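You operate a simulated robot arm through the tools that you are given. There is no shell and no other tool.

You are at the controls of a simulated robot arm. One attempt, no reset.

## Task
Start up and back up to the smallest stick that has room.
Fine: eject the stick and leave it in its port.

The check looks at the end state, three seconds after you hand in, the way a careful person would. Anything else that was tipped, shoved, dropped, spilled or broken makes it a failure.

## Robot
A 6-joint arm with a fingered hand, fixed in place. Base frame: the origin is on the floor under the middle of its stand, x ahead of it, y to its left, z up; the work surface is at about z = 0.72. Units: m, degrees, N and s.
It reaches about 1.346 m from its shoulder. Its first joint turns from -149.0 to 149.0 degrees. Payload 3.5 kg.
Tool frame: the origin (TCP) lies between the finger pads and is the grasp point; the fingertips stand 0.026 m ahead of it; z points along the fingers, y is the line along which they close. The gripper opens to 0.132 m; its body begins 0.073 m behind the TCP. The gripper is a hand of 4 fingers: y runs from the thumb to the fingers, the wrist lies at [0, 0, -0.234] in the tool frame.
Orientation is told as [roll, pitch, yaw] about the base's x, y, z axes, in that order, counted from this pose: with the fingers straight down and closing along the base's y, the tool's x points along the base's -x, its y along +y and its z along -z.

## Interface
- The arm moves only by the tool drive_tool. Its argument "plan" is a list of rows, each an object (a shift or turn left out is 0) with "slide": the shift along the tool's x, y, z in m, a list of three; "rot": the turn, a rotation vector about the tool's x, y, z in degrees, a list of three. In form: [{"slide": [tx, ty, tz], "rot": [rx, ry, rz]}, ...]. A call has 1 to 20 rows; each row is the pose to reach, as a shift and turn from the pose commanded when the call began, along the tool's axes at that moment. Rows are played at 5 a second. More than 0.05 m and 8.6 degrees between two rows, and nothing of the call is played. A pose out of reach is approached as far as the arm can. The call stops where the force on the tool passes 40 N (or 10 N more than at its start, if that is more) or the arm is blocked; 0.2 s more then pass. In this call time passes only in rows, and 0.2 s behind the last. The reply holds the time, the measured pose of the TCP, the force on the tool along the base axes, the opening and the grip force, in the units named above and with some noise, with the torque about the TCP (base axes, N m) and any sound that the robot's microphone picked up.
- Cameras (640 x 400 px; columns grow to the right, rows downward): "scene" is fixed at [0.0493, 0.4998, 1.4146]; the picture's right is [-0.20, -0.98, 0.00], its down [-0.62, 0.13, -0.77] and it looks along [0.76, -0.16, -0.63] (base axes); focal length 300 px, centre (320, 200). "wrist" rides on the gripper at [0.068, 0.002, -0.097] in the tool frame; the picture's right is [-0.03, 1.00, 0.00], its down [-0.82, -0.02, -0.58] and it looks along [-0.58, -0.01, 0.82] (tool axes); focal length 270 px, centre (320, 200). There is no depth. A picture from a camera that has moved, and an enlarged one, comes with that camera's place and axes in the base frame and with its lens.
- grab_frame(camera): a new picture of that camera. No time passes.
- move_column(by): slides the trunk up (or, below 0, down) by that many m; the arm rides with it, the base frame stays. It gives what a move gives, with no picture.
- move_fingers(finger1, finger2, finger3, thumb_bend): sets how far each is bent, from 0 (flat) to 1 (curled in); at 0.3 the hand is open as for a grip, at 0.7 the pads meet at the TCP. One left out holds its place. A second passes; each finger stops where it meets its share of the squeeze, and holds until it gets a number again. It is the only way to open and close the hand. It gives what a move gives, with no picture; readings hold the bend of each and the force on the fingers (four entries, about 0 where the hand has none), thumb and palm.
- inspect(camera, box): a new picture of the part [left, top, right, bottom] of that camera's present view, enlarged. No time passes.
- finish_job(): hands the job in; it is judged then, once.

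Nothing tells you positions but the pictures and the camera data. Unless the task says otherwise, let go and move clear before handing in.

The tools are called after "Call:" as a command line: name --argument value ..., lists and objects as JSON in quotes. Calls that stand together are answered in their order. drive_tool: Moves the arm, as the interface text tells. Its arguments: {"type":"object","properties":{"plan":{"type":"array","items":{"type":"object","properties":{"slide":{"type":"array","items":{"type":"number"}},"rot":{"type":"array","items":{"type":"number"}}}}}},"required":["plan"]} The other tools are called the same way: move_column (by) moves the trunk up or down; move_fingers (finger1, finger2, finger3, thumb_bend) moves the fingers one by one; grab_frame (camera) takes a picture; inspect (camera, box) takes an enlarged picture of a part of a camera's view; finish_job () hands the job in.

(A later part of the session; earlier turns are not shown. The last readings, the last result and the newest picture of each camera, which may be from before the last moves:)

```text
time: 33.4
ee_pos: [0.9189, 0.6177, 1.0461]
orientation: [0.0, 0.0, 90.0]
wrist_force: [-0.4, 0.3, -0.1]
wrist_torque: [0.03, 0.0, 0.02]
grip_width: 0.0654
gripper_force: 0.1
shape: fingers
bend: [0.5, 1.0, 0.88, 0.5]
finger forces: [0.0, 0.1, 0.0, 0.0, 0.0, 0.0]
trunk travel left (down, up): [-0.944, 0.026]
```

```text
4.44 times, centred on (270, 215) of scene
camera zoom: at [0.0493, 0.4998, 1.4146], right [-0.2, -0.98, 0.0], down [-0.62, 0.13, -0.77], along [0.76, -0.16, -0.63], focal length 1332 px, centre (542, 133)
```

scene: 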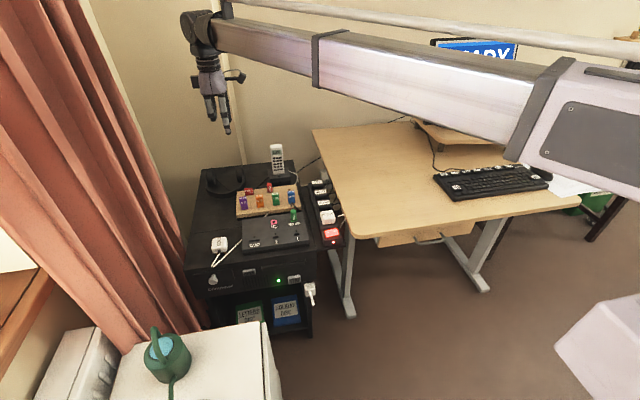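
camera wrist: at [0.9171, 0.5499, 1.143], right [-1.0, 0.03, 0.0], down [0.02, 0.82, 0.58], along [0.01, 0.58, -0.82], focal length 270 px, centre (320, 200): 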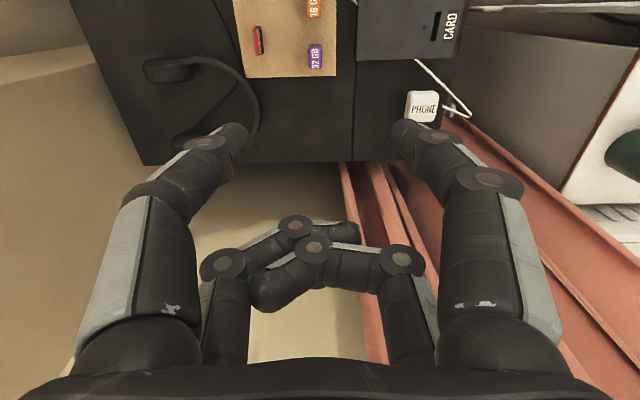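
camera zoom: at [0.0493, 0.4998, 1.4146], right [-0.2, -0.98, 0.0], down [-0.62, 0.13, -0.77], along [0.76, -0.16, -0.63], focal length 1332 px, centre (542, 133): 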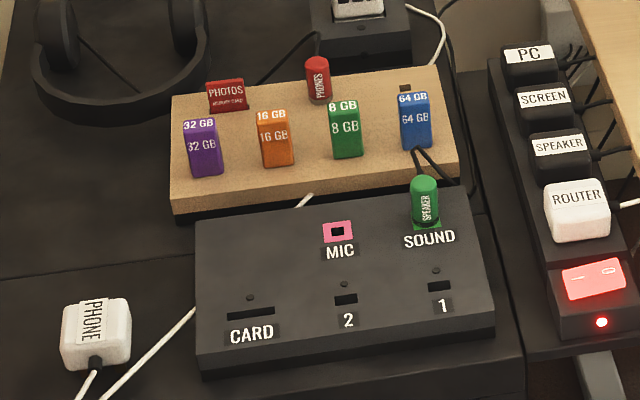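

From above, the purple stick's top is about 16 mm (x) × 24 mm (y), centred near [0.923, 0.603]. I'll nudge 4 mm and descend partway.

Call:
drive_tool --plan '[{"slide": [-0.004, -0.004, 0]}]'

Call:
move_column --by -0.22

Call:
grab_frame --camera "wrist"

Call:
inspect --camera "scene" --box '[200, 130, 320, 230]'

```text
time: 33.8
ee_pos: [0.9233, 0.6223, 1.0455]
orientation: [0.0, 0.0, 90.1]
wrist_force: [0.1, 0.0, 0.3]
wrist_torque: [0.01, 0.01, -0.01]
grip_width: 0.0656
gripper_force: 0.0
shape: fingers
bend: [0.5, 1.0, 0.88, 0.5]
finger forces: [0.1, 0.0, 0.0, 0.0, 0.0, 0.1]
trunk travel left (down, up): [-0.944, 0.026]
```

```text
time: 36.1
ee_pos: [0.9229, 0.6221, 0.8257]
orientation: [0.0, 0.2, 89.9]
wrist_force: [-0.8, -0.3, 0.8]
wrist_torque: [-0.01, 0.02, 0.01]
grip_width: 0.0653
gripper_force: 0.1
shape: fingers
bend: [0.5, 1.0, 0.88, 0.5]
finger forces: [0.0, 0.0, 0.0, 0.0, 0.1, 0.0]
trunk travel left (down, up): [-0.724, 0.246]
```

```text
taken
camera wrist: at [0.9206, 0.5538, 0.9231], right [-1.0, 0.03, 0.0], down [0.02, 0.82, 0.58], along [0.01, 0.58, -0.82], focal length 270 px, centre (320, 200)
```

wrist: 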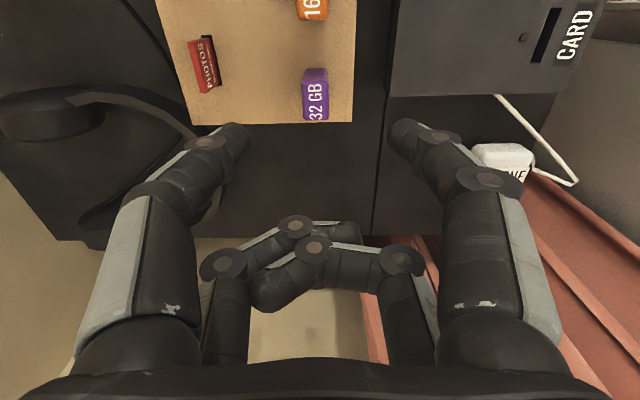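

```text
4.00 times, centred on (260, 180) of scene
camera zoom: at [0.0493, 0.4998, 1.4146], right [-0.2, -0.98, 0.0], down [-0.62, 0.13, -0.77], along [0.76, -0.16, -0.63], focal length 1198 px, centre (560, 280)
```

zoom: 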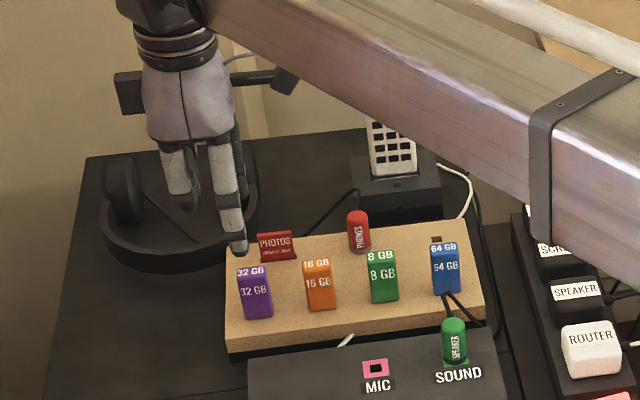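

Call:
move_column --by -0.065

Call:
grab_frame --camera "wrist"

Call:
inspect --camera "scene" --box '[210, 160, 310, 230]'

```text
time: 37.2
ee_pos: [0.922, 0.6221, 0.7607]
orientation: [0.1, 0.0, 90.0]
wrist_force: [0.1, 0.4, -0.1]
wrist_torque: [-0.03, 0.01, 0.01]
grip_width: 0.0655
gripper_force: 0.1
shape: fingers
bend: [0.5, 1.0, 0.88, 0.5]
finger forces: [0.0, 0.1, 0.0, 0.1, 0.0, 0.1]
trunk travel left (down, up): [-0.659, 0.311]
```

```text
taken
camera wrist: at [0.9206, 0.5538, 0.8581], right [-1.0, 0.03, 0.0], down [0.02, 0.82, 0.58], along [0.01, 0.58, -0.82], focal length 270 px, centre (320, 200)
```

wrist: 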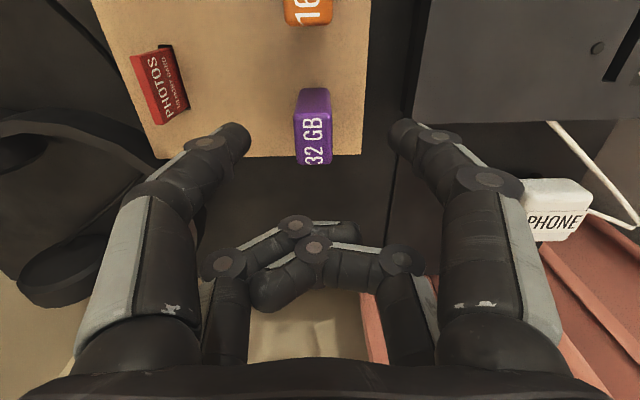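

```text
5.71 times, centred on (260, 195) of scene
camera zoom: at [0.0493, 0.4998, 1.4146], right [-0.2, -0.98, 0.0], down [-0.62, 0.13, -0.77], along [0.76, -0.16, -0.63], focal length 1712 px, centre (663, 229)
```

zoom: 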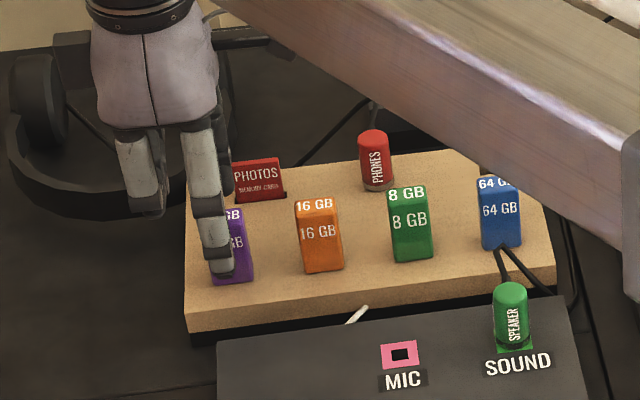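

The pincer straddles the stick, with the fingertips at about z 0.729 and the rack top at about 0.695–0.70. I'll lower another 18 mm and close.

Call:
move_column --by -0.018

Call:
inspect --camera "scene" --box '[210, 160, 310, 230]'

```text
time: 37.8
ee_pos: [0.9235, 0.6222, 0.7424]
orientation: [0.0, -0.1, 90.0]
wrist_force: [0.7, -0.2, -0.3]
wrist_torque: [-0.01, 0.02, 0.0]
grip_width: 0.0653
gripper_force: 0.1
shape: fingers
bend: [0.5, 1.0, 0.88, 0.5]
finger forces: [0.0, 0.0, 0.0, 0.1, 0.0, 0.0]
trunk travel left (down, up): [-0.641, 0.329]
```

```text
5.71 times, centred on (260, 195) of scene
camera zoom: at [0.0493, 0.4998, 1.4146], right [-0.2, -0.98, 0.0], down [-0.62, 0.13, -0.77], along [0.76, -0.16, -0.63], focal length 1712 px, centre (663, 229)
```

zoom: 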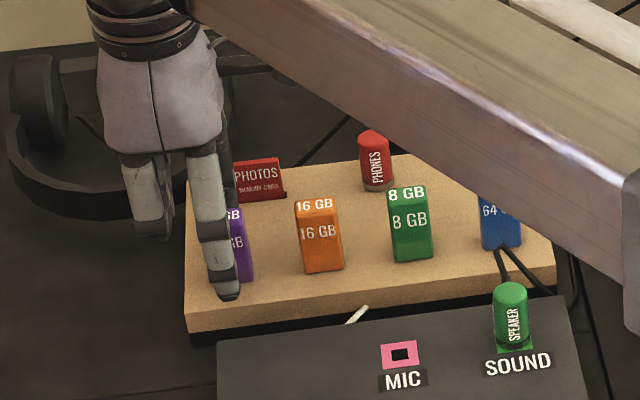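

Call:
move_fingers --finger1 0.66 --thumb_bend 0.66

Call:
grab_frame --camera "wrist"

Call:
inspect --camera "scene" --box '[210, 160, 310, 230]'

```text
time: 38.8
ee_pos: [0.9223, 0.623, 0.7419]
orientation: [0.0, 0.0, 90.1]
wrist_force: [0.8, -1.1, 0.3]
wrist_torque: [-0.02, 0.02, 0.02]
grip_width: 0.0172
gripper_force: 0.4
shape: fingers
bend: [0.65, 1.0, 0.88, 0.65]
finger forces: [0.9, 0.0, 0.0, 0.1, 0.9, 0.1]
trunk travel left (down, up): [-0.641, 0.329]
```

```text
taken
camera wrist: at [0.9207, 0.5539, 0.8399], right [-1.0, 0.03, 0.0], down [0.02, 0.82, 0.58], along [0.01, 0.58, -0.82], focal length 270 px, centre (320, 200)
```

wrist: 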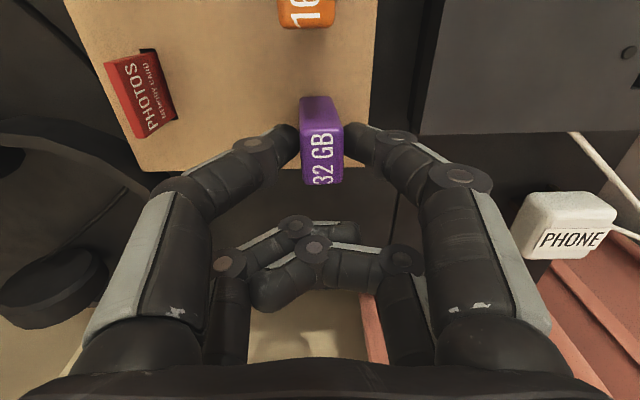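

```text
5.71 times, centred on (260, 195) of scene
camera zoom: at [0.0493, 0.4998, 1.4146], right [-0.2, -0.98, 0.0], down [-0.62, 0.13, -0.77], along [0.76, -0.16, -0.63], focal length 1712 px, centre (663, 229)
```

zoom: 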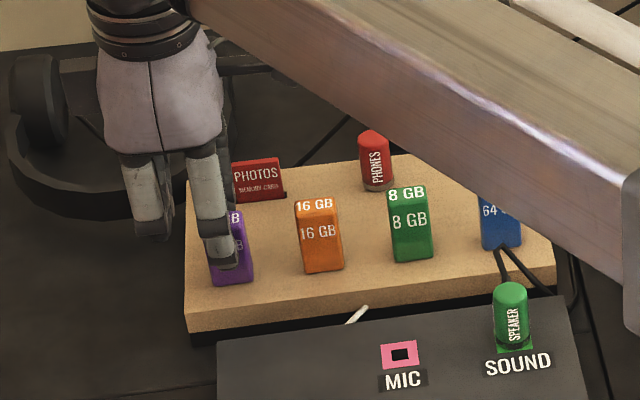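

Contact on both sides. I'll squeeze more firmly.

Call:
move_fingers --finger1 0.72 --thumb_bend 0.72

Call:
grab_frame --camera "wrist"

```text
time: 39.8
ee_pos: [0.9228, 0.6223, 0.7426]
orientation: [0.1, 0.1, 90.0]
wrist_force: [-0.7, -0.8, 0.6]
wrist_torque: [0.01, -0.01, -0.02]
grip_width: 0.0144
gripper_force: 6.5
shape: fingers
bend: [0.67, 1.0, 0.88, 0.68]
finger forces: [6.3, 0.0, 0.1, 0.0, 6.6, 0.0]
trunk travel left (down, up): [-0.641, 0.329]
```

```text
taken
camera wrist: at [0.9207, 0.5539, 0.8399], right [-1.0, 0.03, 0.0], down [0.02, 0.82, 0.58], along [0.01, 0.58, -0.82], focal length 270 px, centre (320, 200)
```

wrist: 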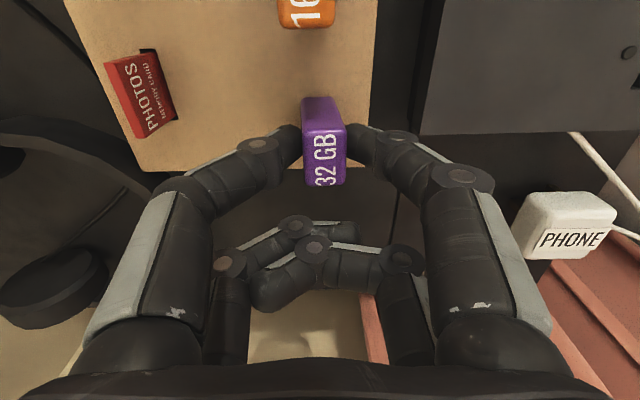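

Call:
move_fingers --finger1 0.77 --thumb_bend 0.77

Call:
move_column --by 0.02

Call:
grab_frame --camera "wrist"

Call:
inspect --camera "scene" --box '[210, 160, 310, 230]'

```text
time: 40.8
ee_pos: [0.9235, 0.6214, 0.7423]
orientation: [0.0, -0.1, 90.0]
wrist_force: [0.6, 0.1, -1.2]
wrist_torque: [-0.02, 0.01, -0.01]
grip_width: 0.0137
gripper_force: 10.6
shape: fingers
bend: [0.67, 1.0, 0.88, 0.67]
finger forces: [10.7, 0.1, 0.1, 0.0, 10.6, 0.0]
trunk travel left (down, up): [-0.641, 0.329]
```

```text
time: 41.5
ee_pos: [0.922, 0.6217, 0.7621]
orientation: [0.0, 0.1, 90.0]
wrist_force: [0.6, -0.4, 0.4]
wrist_torque: [-0.01, -0.05, -0.03]
grip_width: 0.0139
gripper_force: 10.7
shape: fingers
bend: [0.67, 1.0, 0.88, 0.67]
finger forces: [10.5, 0.0, 0.1, 0.1, 10.6, 0.1]
trunk travel left (down, up): [-0.661, 0.309]
```

```text
taken
camera wrist: at [0.9207, 0.5539, 0.8599], right [-1.0, 0.03, 0.0], down [0.02, 0.82, 0.58], along [0.01, 0.58, -0.82], focal length 270 px, centre (320, 200)
```

wrist: 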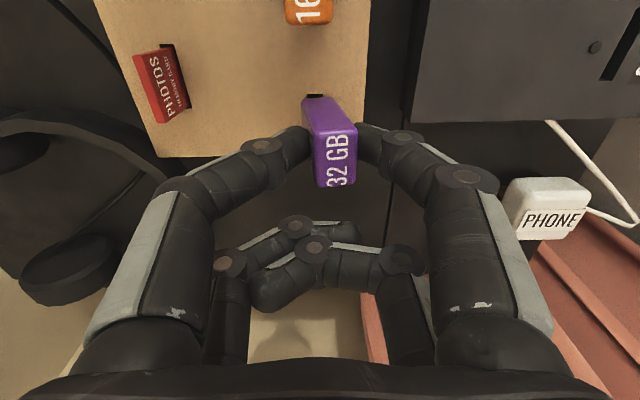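

```text
5.71 times, centred on (260, 195) of scene
camera zoom: at [0.0493, 0.4998, 1.4146], right [-0.2, -0.98, 0.0], down [-0.62, 0.13, -0.77], along [0.76, -0.16, -0.63], focal length 1712 px, centre (663, 229)
```

zoom: 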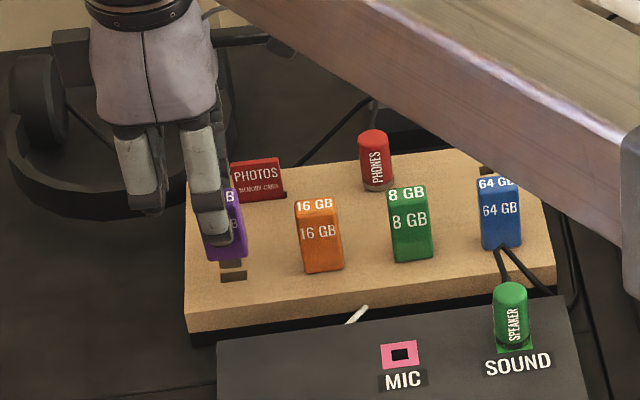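

The stick came out and looks slightly skewed in the grip. I'll raise it more and zoom in to check its attitude.

Call:
move_column --by 0.06

Call:
inspect --camera "wrist" --box '[240, 50, 420, 230]'

Call:
inspect --camera "scene" --box '[210, 140, 290, 220]'

```text
time: 42.5
ee_pos: [0.9225, 0.6228, 0.8227]
orientation: [0.0, 0.0, 90.1]
wrist_force: [-0.2, 0.2, -1.1]
wrist_torque: [0.0, 0.03, -0.01]
grip_width: 0.0133
gripper_force: 10.9
shape: fingers
bend: [0.67, 1.0, 0.88, 0.67]
finger forces: [10.6, 0.1, 0.1, 0.0, 10.5, 0.0]
trunk travel left (down, up): [-0.721, 0.249]
```

```text
2.22 times, centred on (330, 140) of wrist
camera zoom: at [0.9208, 0.5539, 0.9198], right [-1.0, 0.03, 0.0], down [0.02, 0.82, 0.58], along [0.01, 0.58, -0.82], focal length 601 px, centre (298, 333)
```

zoom: 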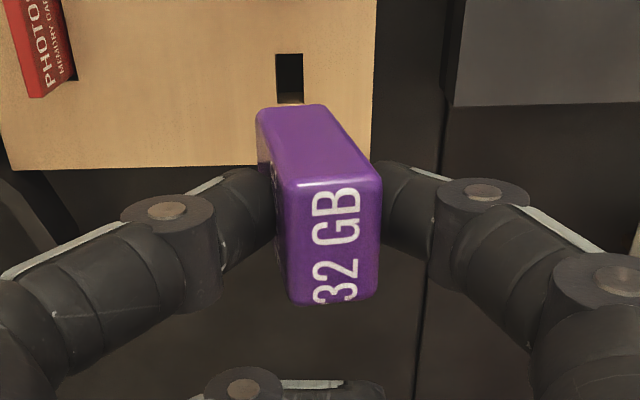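

```text
5.00 times, centred on (250, 180) of scene
camera zoom: at [0.0493, 0.4998, 1.4146], right [-0.2, -0.98, 0.0], down [-0.62, 0.13, -0.77], along [0.76, -0.16, -0.63], focal length 1498 px, centre (670, 300)
```

zoom: 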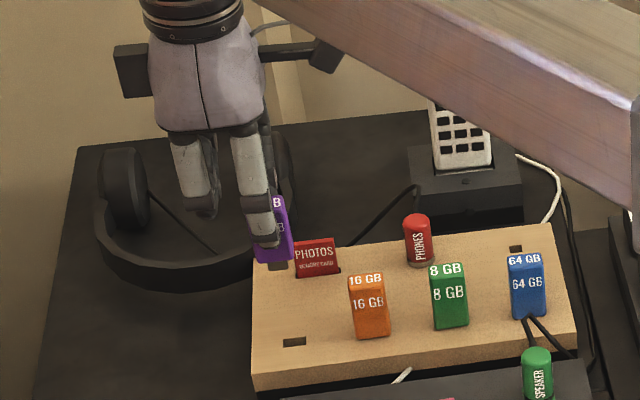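

The stick leans about 8.8° (top toward −x) within the pinch. I'll rotate the tool about base +y by the same amount so the stick is vertical, then check it over its own slot as calibration.

Call:
drive_tool --plan '[{"rot": [-4.4, 0, 0]}, {"rot": [-8.8, 0, 0]}]'

Call:
inspect --camera "wrist" --box '[240, 50, 420, 230]'

Call:
inspect --camera "scene" --box '[210, 140, 290, 220]'

```text
time: 43.1
ee_pos: [0.9227, 0.6216, 0.8255]
orientation: [8.9, 0.0, 90.1]
wrist_force: [0.5, -1.0, -0.2]
wrist_torque: [0.0, 0.02, -0.03]
grip_width: 0.0134
gripper_force: 10.6
shape: fingers
bend: [0.67, 1.0, 0.88, 0.67]
finger forces: [10.6, 0.0, 0.0, 0.0, 10.6, 0.0]
trunk travel left (down, up): [-0.721, 0.249]
```

```text
2.22 times, centred on (330, 140) of wrist
camera zoom: at [0.9362, 0.5539, 0.9217], right [-0.99, 0.03, 0.15], down [0.11, 0.82, 0.57], along [-0.11, 0.58, -0.81], focal length 601 px, centre (298, 333)
```

zoom: 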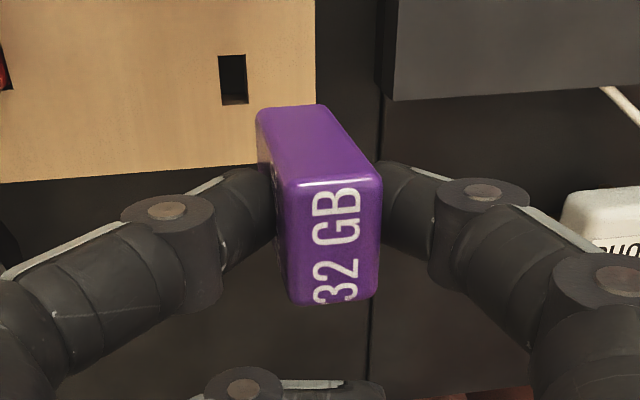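

```text
5.00 times, centred on (250, 180) of scene
camera zoom: at [0.0493, 0.4998, 1.4146], right [-0.2, -0.98, 0.0], down [-0.62, 0.13, -0.77], along [0.76, -0.16, -0.63], focal length 1498 px, centre (670, 300)
```

zoom: 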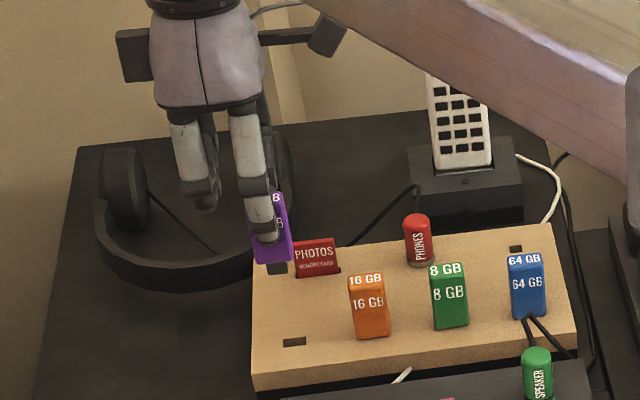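

The stick is now vertical. Its centre is offset from the TCP by about (−0.006, −0.018). I'll lift a bit more and carry it to above port 2, aiming the TCP at about [0.757, 0.521].

Call:
move_column --by 0.03

Call:
drive_tool --plan '[{"slide": [0.02, 0.0328, 0.0051]}, {"slide": [0.04, 0.0656, 0.0102]}, {"slide": [0.061, 0.0984, 0.0152]}, {"slide": [0.081, 0.1312, 0.0203]}, {"slide": [0.101, 0.164, 0.0254]}]'

Call:
grab_frame --camera "wrist"

Call:
inspect --camera "wrist" --box '[220, 30, 420, 230]'

Call:
inspect --camera "scene" --box '[210, 170, 330, 260]'

```text
time: 43.9
ee_pos: [0.9232, 0.6216, 0.8545]
orientation: [8.9, 0.0, 90.0]
wrist_force: [-0.7, 0.0, -0.5]
wrist_torque: [-0.01, 0.01, 0.05]
grip_width: 0.0137
gripper_force: 10.5
shape: fingers
bend: [0.67, 1.0, 0.88, 0.67]
finger forces: [10.5, 0.0, 0.0, 0.0, 10.6, 0.0]
trunk travel left (down, up): [-0.751, 0.219]
```

```text
time: 45.1
ee_pos: [0.7563, 0.5219, 0.8561]
orientation: [8.9, 0.1, 89.9]
wrist_force: [0.5, 0.4, -0.2]
wrist_torque: [0.0, 0.02, 0.03]
grip_width: 0.0137
gripper_force: 10.5
shape: fingers
bend: [0.67, 1.0, 0.88, 0.67]
finger forces: [10.6, 0.0, 0.0, 0.0, 10.7, 0.0]
trunk travel left (down, up): [-0.751, 0.219]
```

```text
taken
camera wrist: at [0.7689, 0.4536, 0.9519], right [-0.99, 0.03, 0.15], down [0.11, 0.82, 0.57], along [-0.11, 0.58, -0.81], focal length 270 px, centre (320, 200)
```

wrist: 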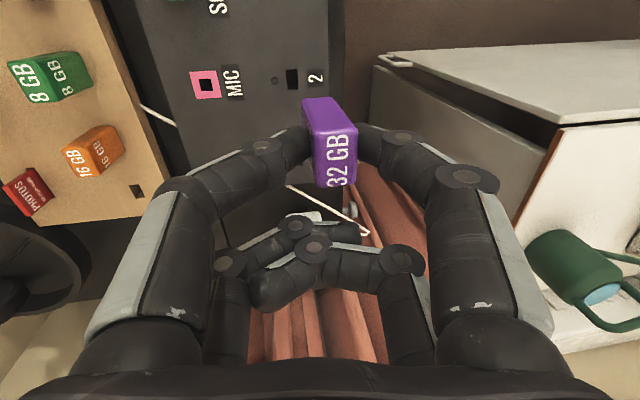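

```text
2.00 times, centred on (320, 130) of wrist
camera zoom: at [0.7689, 0.4536, 0.9519], right [-0.99, 0.03, 0.15], down [0.11, 0.82, 0.57], along [-0.11, 0.58, -0.81], focal length 541 px, centre (320, 340)
```

zoom: 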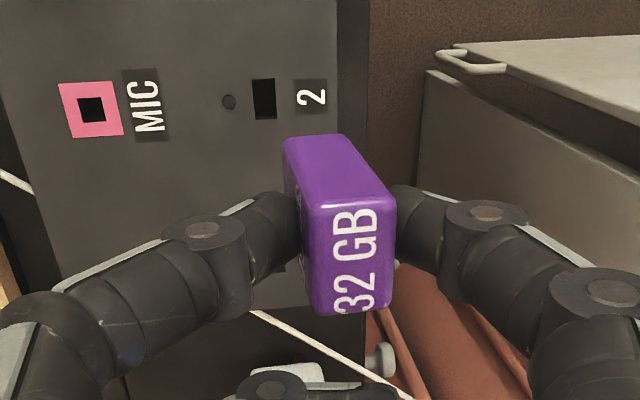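

```text
4.44 times, centred on (270, 215) of scene
camera zoom: at [0.0493, 0.4998, 1.4146], right [-0.2, -0.98, 0.0], down [-0.62, 0.13, -0.77], along [0.76, -0.16, -0.63], focal length 1332 px, centre (542, 133)
```

zoom: 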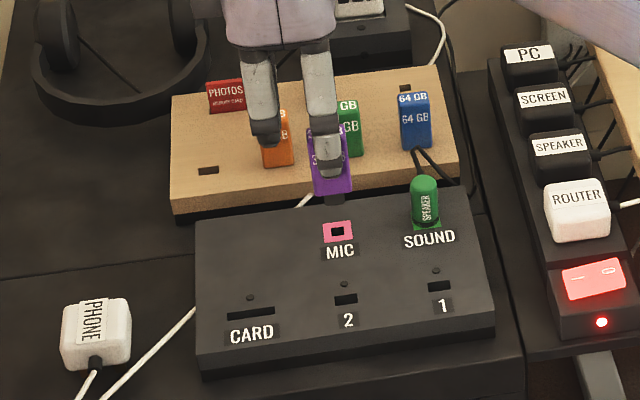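

Slot 2 is about 6 mm further in +x than directly beneath the stick. I'll correct for that and descend partway.

Call:
drive_tool --plan '[{"slide": [0.0005, -0.0062, -0.001]}]'

Call:
move_column --by -0.06

Call:
inspect --camera "wrist" --box '[220, 30, 420, 230]'

Call:
inspect --camera "scene" --box '[240, 190, 320, 250]'

```text
time: 45.5
ee_pos: [0.7621, 0.5217, 0.855]
orientation: [8.8, 0.0, 90.0]
wrist_force: [-0.1, 0.1, 0.2]
wrist_torque: [-0.03, 0.0, -0.01]
grip_width: 0.0135
gripper_force: 10.7
shape: fingers
bend: [0.67, 1.0, 0.88, 0.67]
finger forces: [10.6, 0.0, 0.1, 0.0, 10.7, 0.0]
trunk travel left (down, up): [-0.751, 0.219]
```

```text
time: 46.5
ee_pos: [0.7636, 0.5218, 0.7948]
orientation: [8.7, 0.0, 90.0]
wrist_force: [-0.7, -0.2, -0.6]
wrist_torque: [-0.02, 0.02, -0.02]
grip_width: 0.0136
gripper_force: 11.2
shape: fingers
bend: [0.67, 1.0, 0.88, 0.67]
finger forces: [10.6, 0.0, 0.0, 0.0, 10.6, 0.0]
trunk travel left (down, up): [-0.691, 0.279]
```

```text
2.00 times, centred on (320, 130) of wrist
camera zoom: at [0.7757, 0.4531, 0.8919], right [-0.99, 0.03, 0.15], down [0.11, 0.82, 0.57], along [-0.11, 0.58, -0.81], focal length 541 px, centre (320, 340)
```

zoom: 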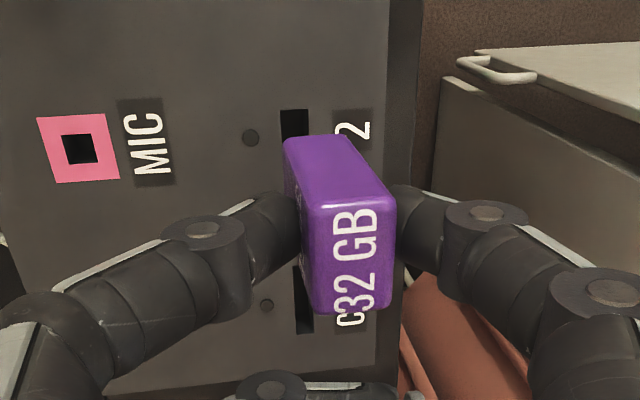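

```text
6.67 times, centred on (280, 220) of scene
camera zoom: at [0.0493, 0.4998, 1.4146], right [-0.2, -0.98, 0.0], down [-0.62, 0.13, -0.77], along [0.76, -0.16, -0.63], focal length 1997 px, centre (587, 67)
```

zoom: 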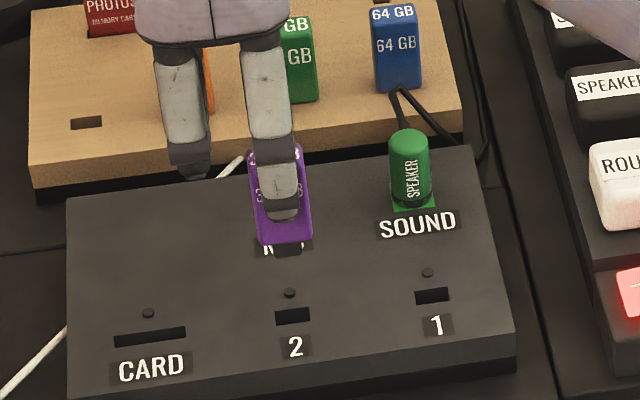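

Call:
inspect --camera "scene" --box '[264, 215, 296, 243]'

Call:
inspect --camera "wrist" --box '[280, 60, 360, 160]'

```text
14.29 times, centred on (280, 229) of scene
camera zoom: at [0.0493, 0.4998, 1.4146], right [-0.2, -0.98, 0.0], down [-0.62, 0.13, -0.77], along [0.76, -0.16, -0.63], focal length 4280 px, centre (891, -214)
```

zoom: 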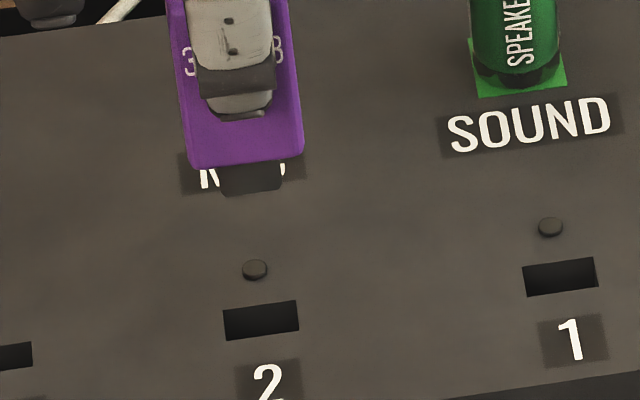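

```text
4.00 times, centred on (320, 110) of wrist
camera zoom: at [0.7757, 0.4531, 0.8919], right [-0.99, 0.03, 0.15], down [0.11, 0.82, 0.57], along [-0.11, 0.58, -0.81], focal length 1081 px, centre (320, 560)
```

zoom: 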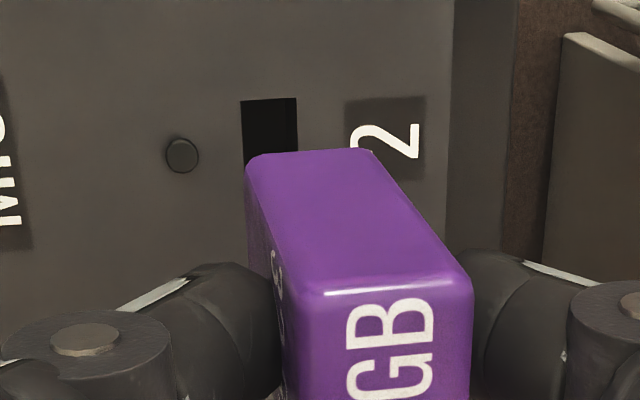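

The scene view suggests the stick is about 1.8 mm too far in −y, and x agrees to within 1 mm. I'll adjust and lower until the connector is just above the slot.

Call:
drive_tool --plan '[{"slide": [-0.0018, 0.0007, 0.0001]}]'

Call:
move_column --by -0.032

Call:
inspect --camera "scene" --box '[264, 215, 296, 243]'

Call:
inspect --camera "wrist" --box '[280, 60, 360, 160]'

```text
time: 46.9
ee_pos: [0.7613, 0.5234, 0.7961]
orientation: [8.8, 0.0, 90.1]
wrist_force: [0.3, -0.1, -1.1]
wrist_torque: [-0.01, 0.01, 0.01]
grip_width: 0.0135
gripper_force: 10.9
shape: fingers
bend: [0.67, 1.0, 0.88, 0.67]
finger forces: [10.6, 0.1, 0.0, 0.1, 10.6, 0.0]
trunk travel left (down, up): [-0.691, 0.279]
```

```text
time: 47.6
ee_pos: [0.7608, 0.5234, 0.7649]
orientation: [8.8, -0.1, 90.0]
wrist_force: [-0.1, -0.6, 0.0]
wrist_torque: [0.03, 0.0, 0.0]
grip_width: 0.0136
gripper_force: 10.2
shape: fingers
bend: [0.67, 1.0, 0.88, 0.67]
finger forces: [10.6, 0.0, 0.0, 0.0, 10.6, 0.0]
trunk travel left (down, up): [-0.659, 0.311]
```

```text
14.29 times, centred on (280, 229) of scene
camera zoom: at [0.0493, 0.4998, 1.4146], right [-0.2, -0.98, 0.0], down [-0.62, 0.13, -0.77], along [0.76, -0.16, -0.63], focal length 4280 px, centre (891, -214)
```

zoom: 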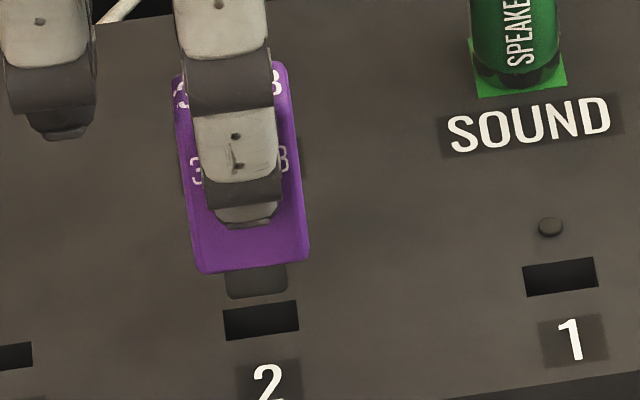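

```text
4.00 times, centred on (320, 110) of wrist
camera zoom: at [0.775, 0.4548, 0.8599], right [-0.99, 0.03, 0.15], down [0.11, 0.82, 0.57], along [-0.11, 0.58, -0.81], focal length 1081 px, centre (320, 560)
```

zoom: 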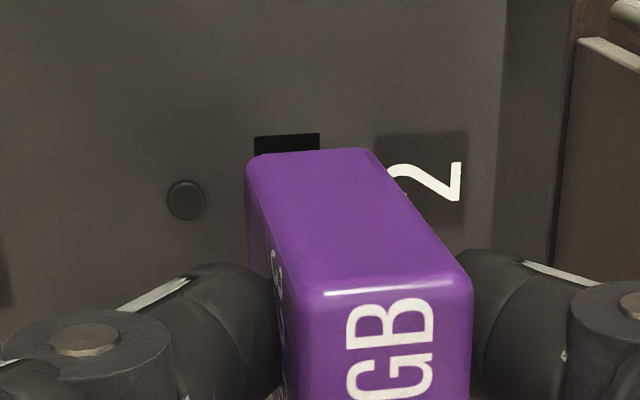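

Alignment looks good in both views. I'll descend in small steps while watching the forces.

Call:
move_column --by -0.013

Call:
inspect --camera "scene" --box '[264, 215, 296, 243]'

```text
time: 48.2
ee_pos: [0.7622, 0.5232, 0.7501]
orientation: [8.8, 0.0, 90.0]
wrist_force: [-0.6, 0.4, 0.4]
wrist_torque: [-0.01, 0.0, -0.04]
grip_width: 0.0134
gripper_force: 10.8
shape: fingers
bend: [0.67, 1.0, 0.88, 0.67]
finger forces: [10.6, 0.1, 0.0, 0.0, 10.7, 0.1]
trunk travel left (down, up): [-0.646, 0.324]
```

```text
14.29 times, centred on (280, 229) of scene
camera zoom: at [0.0493, 0.4998, 1.4146], right [-0.2, -0.98, 0.0], down [-0.62, 0.13, -0.77], along [0.76, -0.16, -0.63], focal length 4280 px, centre (891, -214)
```

zoom: 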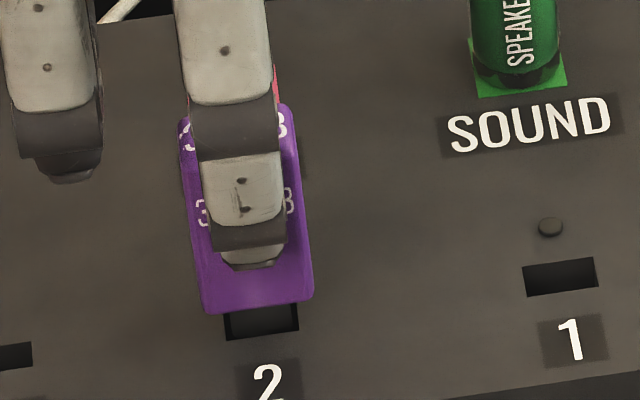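

The connector seems to be entering the slot with no force. Continuing down.

Call:
move_column --by -0.005

Call:
inspect --camera "scene" --box '[264, 215, 296, 243]'

```text
time: 48.8
ee_pos: [0.7625, 0.5216, 0.7459]
orientation: [8.8, 0.0, 90.1]
wrist_force: [-0.5, -0.3, -0.4]
wrist_torque: [-0.01, 0.0, 0.0]
grip_width: 0.0135
gripper_force: 10.4
shape: fingers
bend: [0.67, 1.0, 0.88, 0.67]
finger forces: [10.6, 0.0, 0.0, 0.0, 10.6, 0.1]
trunk travel left (down, up): [-0.641, 0.329]
```

```text
14.29 times, centred on (280, 229) of scene
camera zoom: at [0.0493, 0.4998, 1.4146], right [-0.2, -0.98, 0.0], down [-0.62, 0.13, -0.77], along [0.76, -0.16, -0.63], focal length 4280 px, centre (891, -214)
```

zoom: 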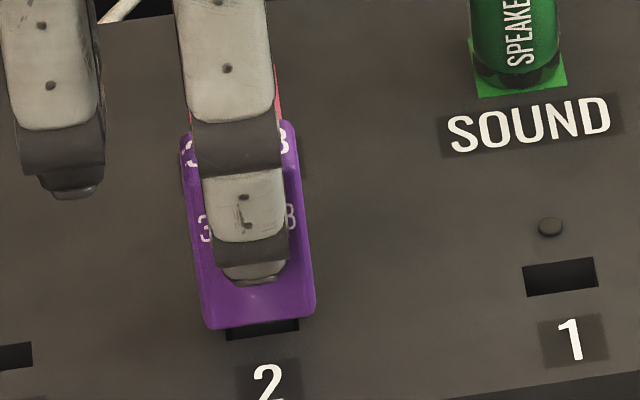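

Call:
move_column --by -0.005

Call:
inspect --camera "scene" --box '[264, 215, 296, 243]'

Call:
inspect --camera "scene" --box '[400, 20, 560, 140]'

```text
time: 49.3
ee_pos: [0.7624, 0.5237, 0.74]
orientation: [8.8, 0.1, 90.0]
wrist_force: [0.2, -0.3, 0.0]
wrist_torque: [0.0, 0.01, 0.0]
grip_width: 0.0137
gripper_force: 10.6
shape: fingers
bend: [0.67, 1.0, 0.88, 0.67]
finger forces: [10.7, 0.0, 0.0, 0.1, 10.6, 0.0]
trunk travel left (down, up): [-0.636, 0.334]
```

```text
14.29 times, centred on (280, 229) of scene
camera zoom: at [0.0493, 0.4998, 1.4146], right [-0.2, -0.98, 0.0], down [-0.62, 0.13, -0.77], along [0.76, -0.16, -0.63], focal length 4280 px, centre (891, -214)
```

zoom: 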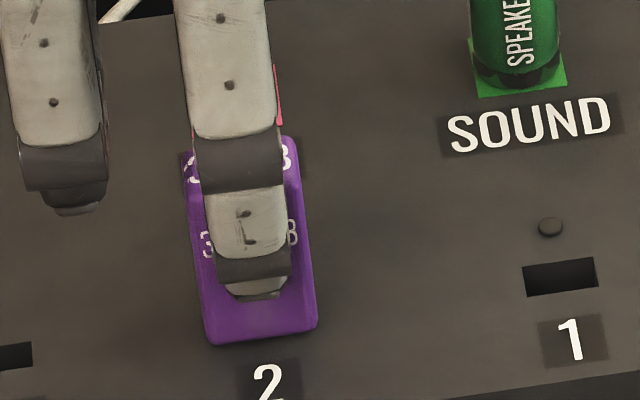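

```text
3.33 times, centred on (480, 80) of scene
camera zoom: at [0.0493, 0.4998, 1.4146], right [-0.2, -0.98, 0.0], down [-0.62, 0.13, -0.77], along [0.76, -0.16, -0.63], focal length 999 px, centre (-213, 600)
```

zoom: 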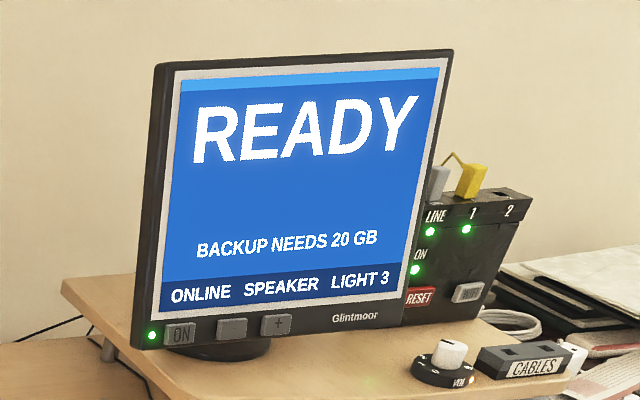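

Call:
move_column --by -0.003

Call:
inspect --camera "scene" --box '[264, 215, 296, 243]'

Call:
inspect --camera "scene" --box '[400, 20, 560, 140]'

```text
time: 49.8
ee_pos: [0.7613, 0.5226, 0.7373]
orientation: [8.6, 0.0, 90.0]
wrist_force: [1.6, 0.3, 8.0]
wrist_torque: [-0.14, 0.03, 0.04]
grip_width: 0.0135
gripper_force: 11.7
shape: fingers
bend: [0.68, 1.0, 0.88, 0.71]
finger forces: [11.2, 0.0, 0.1, 0.0, 13.2, 0.1]
trunk travel left (down, up): [-0.633, 0.337]
```

```text
14.29 times, centred on (280, 229) of scene
camera zoom: at [0.0493, 0.4998, 1.4146], right [-0.2, -0.98, 0.0], down [-0.62, 0.13, -0.77], along [0.76, -0.16, -0.63], focal length 4280 px, centre (891, -214)
```

zoom: 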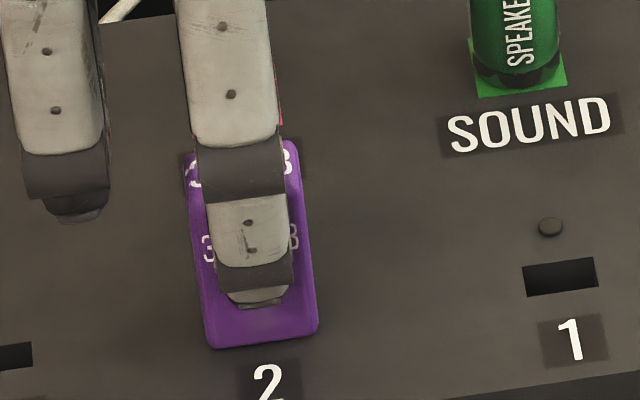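

```text
3.33 times, centred on (480, 80) of scene
camera zoom: at [0.0493, 0.4998, 1.4146], right [-0.2, -0.98, 0.0], down [-0.62, 0.13, -0.77], along [0.76, -0.16, -0.63], focal length 999 px, centre (-213, 600)
```

zoom: 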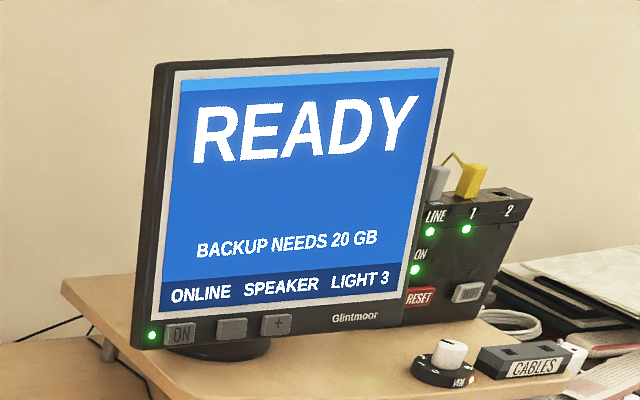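

Call:
move_column --by -0.003

Call:
inspect --camera "scene" --box '[264, 215, 296, 243]'

Call:
inspect --camera "scene" --box '[400, 20, 560, 140]'

Call:
grab_frame --camera "wrist"

```text
time: 50.4
ee_pos: [0.7619, 0.5221, 0.7357]
orientation: [8.6, 0.0, 90.0]
wrist_force: [5.8, 1.0, 15.6]
wrist_torque: [-0.29, -0.01, 0.09]
grip_width: 0.013
gripper_force: 14.6
shape: fingers
bend: [0.69, 1.0, 0.88, 0.73]
finger forces: [12.0, 0.1, 0.0, 0.0, 17.5, 0.0]
trunk travel left (down, up): [-0.63, 0.34]
```

```text
14.29 times, centred on (280, 229) of scene
camera zoom: at [0.0493, 0.4998, 1.4146], right [-0.2, -0.98, 0.0], down [-0.62, 0.13, -0.77], along [0.76, -0.16, -0.63], focal length 4280 px, centre (891, -214)
```

zoom: 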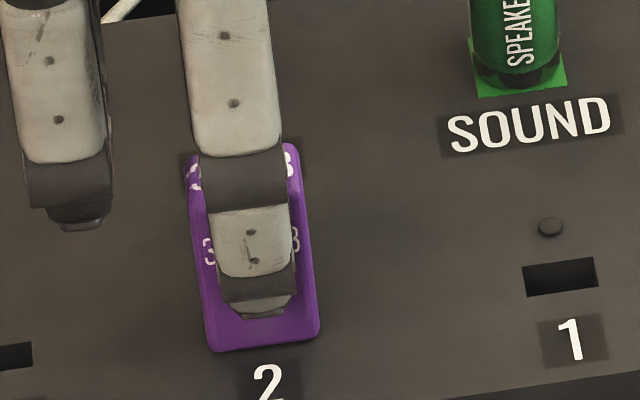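

```text
3.33 times, centred on (480, 80) of scene
camera zoom: at [0.0493, 0.4998, 1.4146], right [-0.2, -0.98, 0.0], down [-0.62, 0.13, -0.77], along [0.76, -0.16, -0.63], focal length 999 px, centre (-213, 600)
```

zoom: 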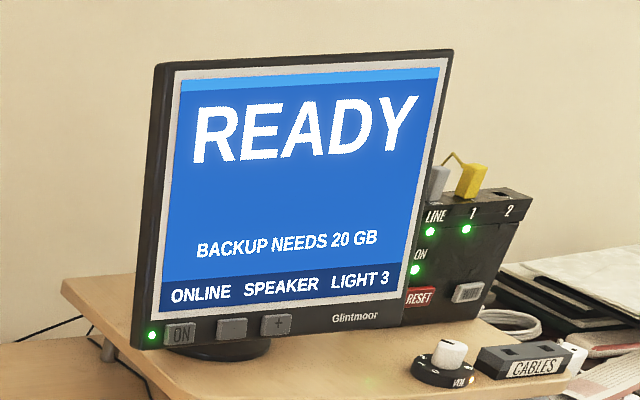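

```text
taken
camera wrist: at [0.7748, 0.4544, 0.8319], right [-0.99, 0.03, 0.15], down [0.11, 0.82, 0.57], along [-0.11, 0.58, -0.81], focal length 270 px, centre (320, 200)
```

wrist: 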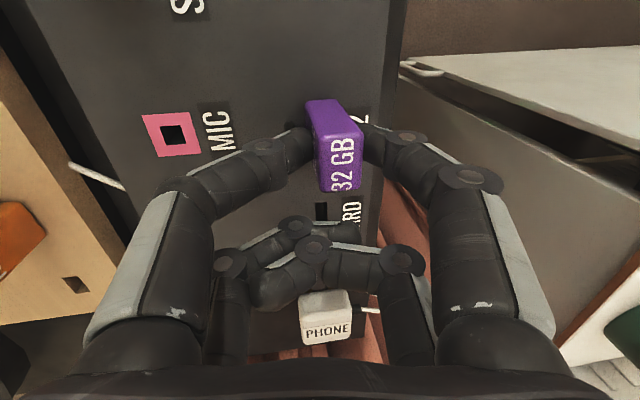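

The force has risen to about 16 N and the body is at the panel. I'll open the pincer and see whether it reads as seated.

Call:
move_fingers --finger1 0.6 --thumb_bend 0.6

Call:
inspect --camera "scene" --box '[264, 215, 296, 243]'

Call:
inspect --camera "scene" --box '[400, 20, 560, 140]'

Call:
grab_frame --camera "wrist"

```text
time: 51.4
ee_pos: [0.7612, 0.5235, 0.7336]
orientation: [8.8, 0.0, 89.9]
wrist_force: [-0.4, 0.4, 0.0]
wrist_torque: [-0.01, 0.02, -0.03]
grip_width: 0.0318
gripper_force: 0.0
shape: fingers
bend: [0.6, 1.0, 0.88, 0.6]
finger forces: [0.0, 0.0, 0.1, 0.0, 0.0, 0.1]
trunk travel left (down, up): [-0.63, 0.34]
```

```text
14.29 times, centred on (280, 229) of scene
camera zoom: at [0.0493, 0.4998, 1.4146], right [-0.2, -0.98, 0.0], down [-0.62, 0.13, -0.77], along [0.76, -0.16, -0.63], focal length 4280 px, centre (891, -214)
```

zoom: 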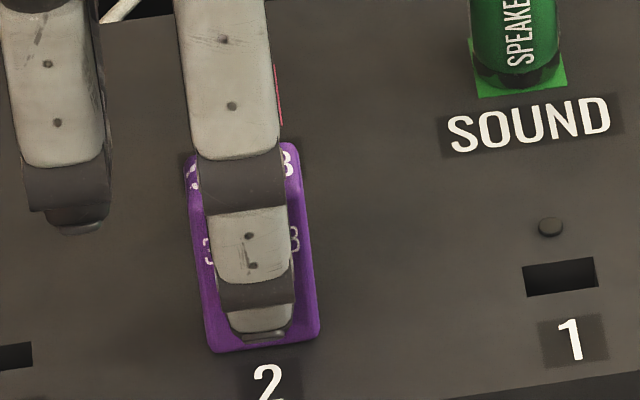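

```text
3.33 times, centred on (480, 80) of scene
camera zoom: at [0.0493, 0.4998, 1.4146], right [-0.2, -0.98, 0.0], down [-0.62, 0.13, -0.77], along [0.76, -0.16, -0.63], focal length 999 px, centre (-213, 600)
```

zoom: 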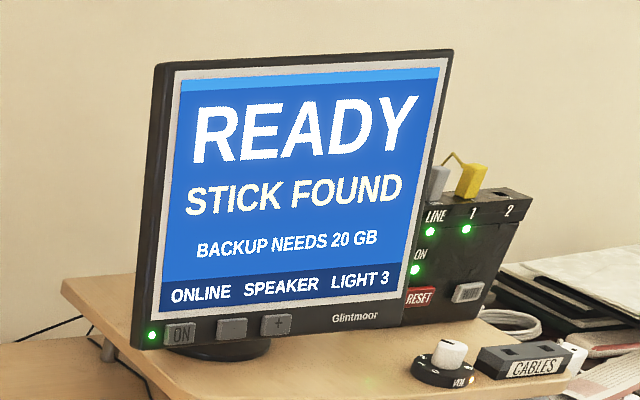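

```text
taken
camera wrist: at [0.7751, 0.4549, 0.8308], right [-0.99, 0.03, 0.15], down [0.11, 0.82, 0.57], along [-0.11, 0.58, -0.81], focal length 270 px, centre (320, 200)
```

wrist: 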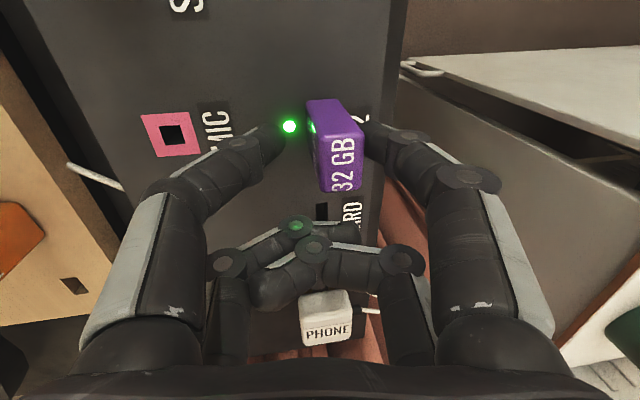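

STICK FOUND, and the port LED is green. I'll open wider and rise straight up.

Call:
move_fingers --finger1 0.52 --thumb_bend 0.52

Call:
move_column --by 0.15

Call:
inspect --camera "scene" --box '[210, 170, 330, 260]'

Call:
inspect --camera "scene" --box '[400, 20, 560, 140]'

Call:
grab_frame --camera "wrist"

```text
time: 52.4
ee_pos: [0.7618, 0.5233, 0.7353]
orientation: [8.9, 0.1, 90.0]
wrist_force: [0.9, -0.3, 0.2]
wrist_torque: [0.0, 0.0, -0.01]
grip_width: 0.0583
gripper_force: 0.0
shape: fingers
bend: [0.52, 1.0, 0.88, 0.52]
finger forces: [0.1, 0.0, 0.0, 0.1, 0.0, 0.0]
trunk travel left (down, up): [-0.63, 0.34]
```

```text
time: 54.1
ee_pos: [0.7624, 0.5225, 0.8845]
orientation: [8.8, 0.0, 90.0]
wrist_force: [-0.2, -0.1, -0.2]
wrist_torque: [-0.03, 0.0, -0.01]
grip_width: 0.0583
gripper_force: 0.1
shape: fingers
bend: [0.52, 1.0, 0.88, 0.52]
finger forces: [0.0, 0.0, 0.0, 0.1, 0.0, 0.0]
trunk travel left (down, up): [-0.78, 0.19]
```

```text
4.44 times, centred on (270, 215) of scene
camera zoom: at [0.0493, 0.4998, 1.4146], right [-0.2, -0.98, 0.0], down [-0.62, 0.13, -0.77], along [0.76, -0.16, -0.63], focal length 1332 px, centre (542, 133)
```

zoom: 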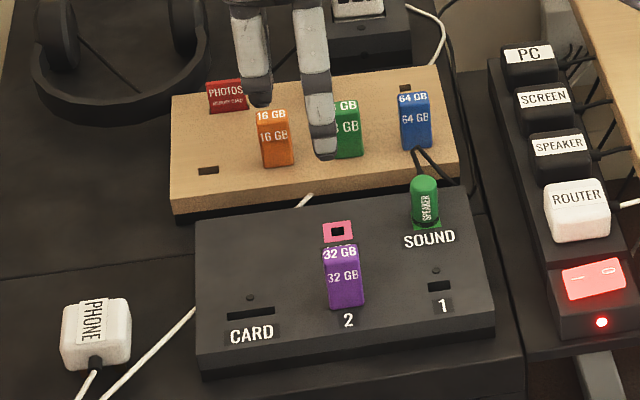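

```text
3.33 times, centred on (480, 80) of scene
camera zoom: at [0.0493, 0.4998, 1.4146], right [-0.2, -0.98, 0.0], down [-0.62, 0.13, -0.77], along [0.76, -0.16, -0.63], focal length 999 px, centre (-213, 600)
```

zoom: 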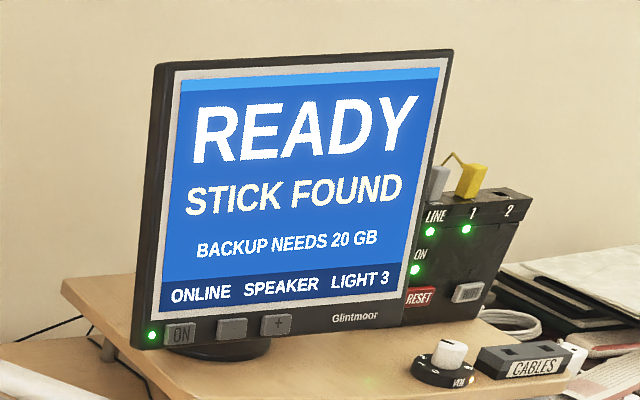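

```text
taken
camera wrist: at [0.7751, 0.4549, 0.9807], right [-0.99, 0.03, 0.15], down [0.11, 0.82, 0.57], along [-0.11, 0.58, -0.81], focal length 270 px, centre (320, 200)
```

wrist: 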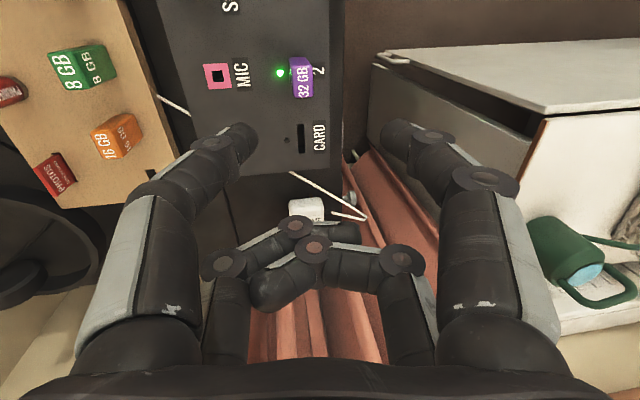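

The stick is seated. Now for the keyboard: I'll raise, close the pincer, straighten the tool and turn back to yaw 0.

Call:
move_column --by 0.18

Call:
drive_tool --plan '[{"rot": [4.4, 0, 0]}, {"rot": [8.8, 0, 0]}]'

Call:
drive_tool --plan '[{"rot": [0, 0, 8]}, {"rot": [0, 0, 16]}, {"rot": [0, 0, 24]}, {"rot": [0, 0, 32]}, {"rot": [0, 0, 40]}, {"rot": [0, 0, 48]}, {"rot": [0, 0, 56]}, {"rot": [0, 0, 64]}, {"rot": [0, 0, 72]}, {"rot": [0, 0, 80]}, {"rot": [0, 0, 85]}, {"rot": [0, 0, 90]}]'

Call:
move_fingers --finger1 0.7 --thumb_bend 0.7

```text
time: 56.1
ee_pos: [0.7621, 0.5227, 1.0649]
orientation: [8.7, 0.0, 90.0]
wrist_force: [0.0, -0.1, -1.0]
wrist_torque: [0.02, 0.01, 0.05]
grip_width: 0.0586
gripper_force: 0.1
shape: fingers
bend: [0.52, 1.0, 0.88, 0.52]
finger forces: [0.1, 0.1, 0.0, 0.0, 0.1, 0.0]
trunk travel left (down, up): [-0.96, 0.01]
```

```text
time: 56.7
ee_pos: [0.7631, 0.5233, 1.0613]
orientation: [-0.1, 0.1, 90.1]
wrist_force: [-0.2, -0.2, -0.4]
wrist_torque: [0.01, 0.01, 0.02]
grip_width: 0.0586
gripper_force: 0.1
shape: fingers
bend: [0.52, 1.0, 0.88, 0.52]
finger forces: [0.0, 0.0, 0.1, 0.0, 0.0, 0.0]
trunk travel left (down, up): [-0.96, 0.01]
```

```text
time: 59.3
ee_pos: [0.763, 0.5225, 1.0628]
orientation: [0.0, 0.0, -0.2]
wrist_force: [-0.1, -0.9, -0.1]
wrist_torque: [0.0, 0.0, -0.03]
grip_width: 0.0587
gripper_force: 0.0
shape: fingers
bend: [0.52, 1.0, 0.88, 0.52]
finger forces: [0.0, 0.0, 0.1, 0.0, 0.0, 0.0]
out of reach, approached as far as the arm can: row 11
trunk travel left (down, up): [-0.96, 0.01]
```

```text
time: 60.3
ee_pos: [0.7619, 0.523, 1.0608]
orientation: [0.0, 0.0, 0.0]
wrist_force: [0.1, -0.6, 0.5]
wrist_torque: [0.03, 0.0, -0.01]
grip_width: 0.0017
gripper_force: 0.1
shape: fingers
bend: [0.7, 1.0, 0.88, 0.7]
finger forces: [0.0, 0.0, 0.0, 0.0, 0.0, 0.1]
trunk travel left (down, up): [-0.96, 0.01]
```

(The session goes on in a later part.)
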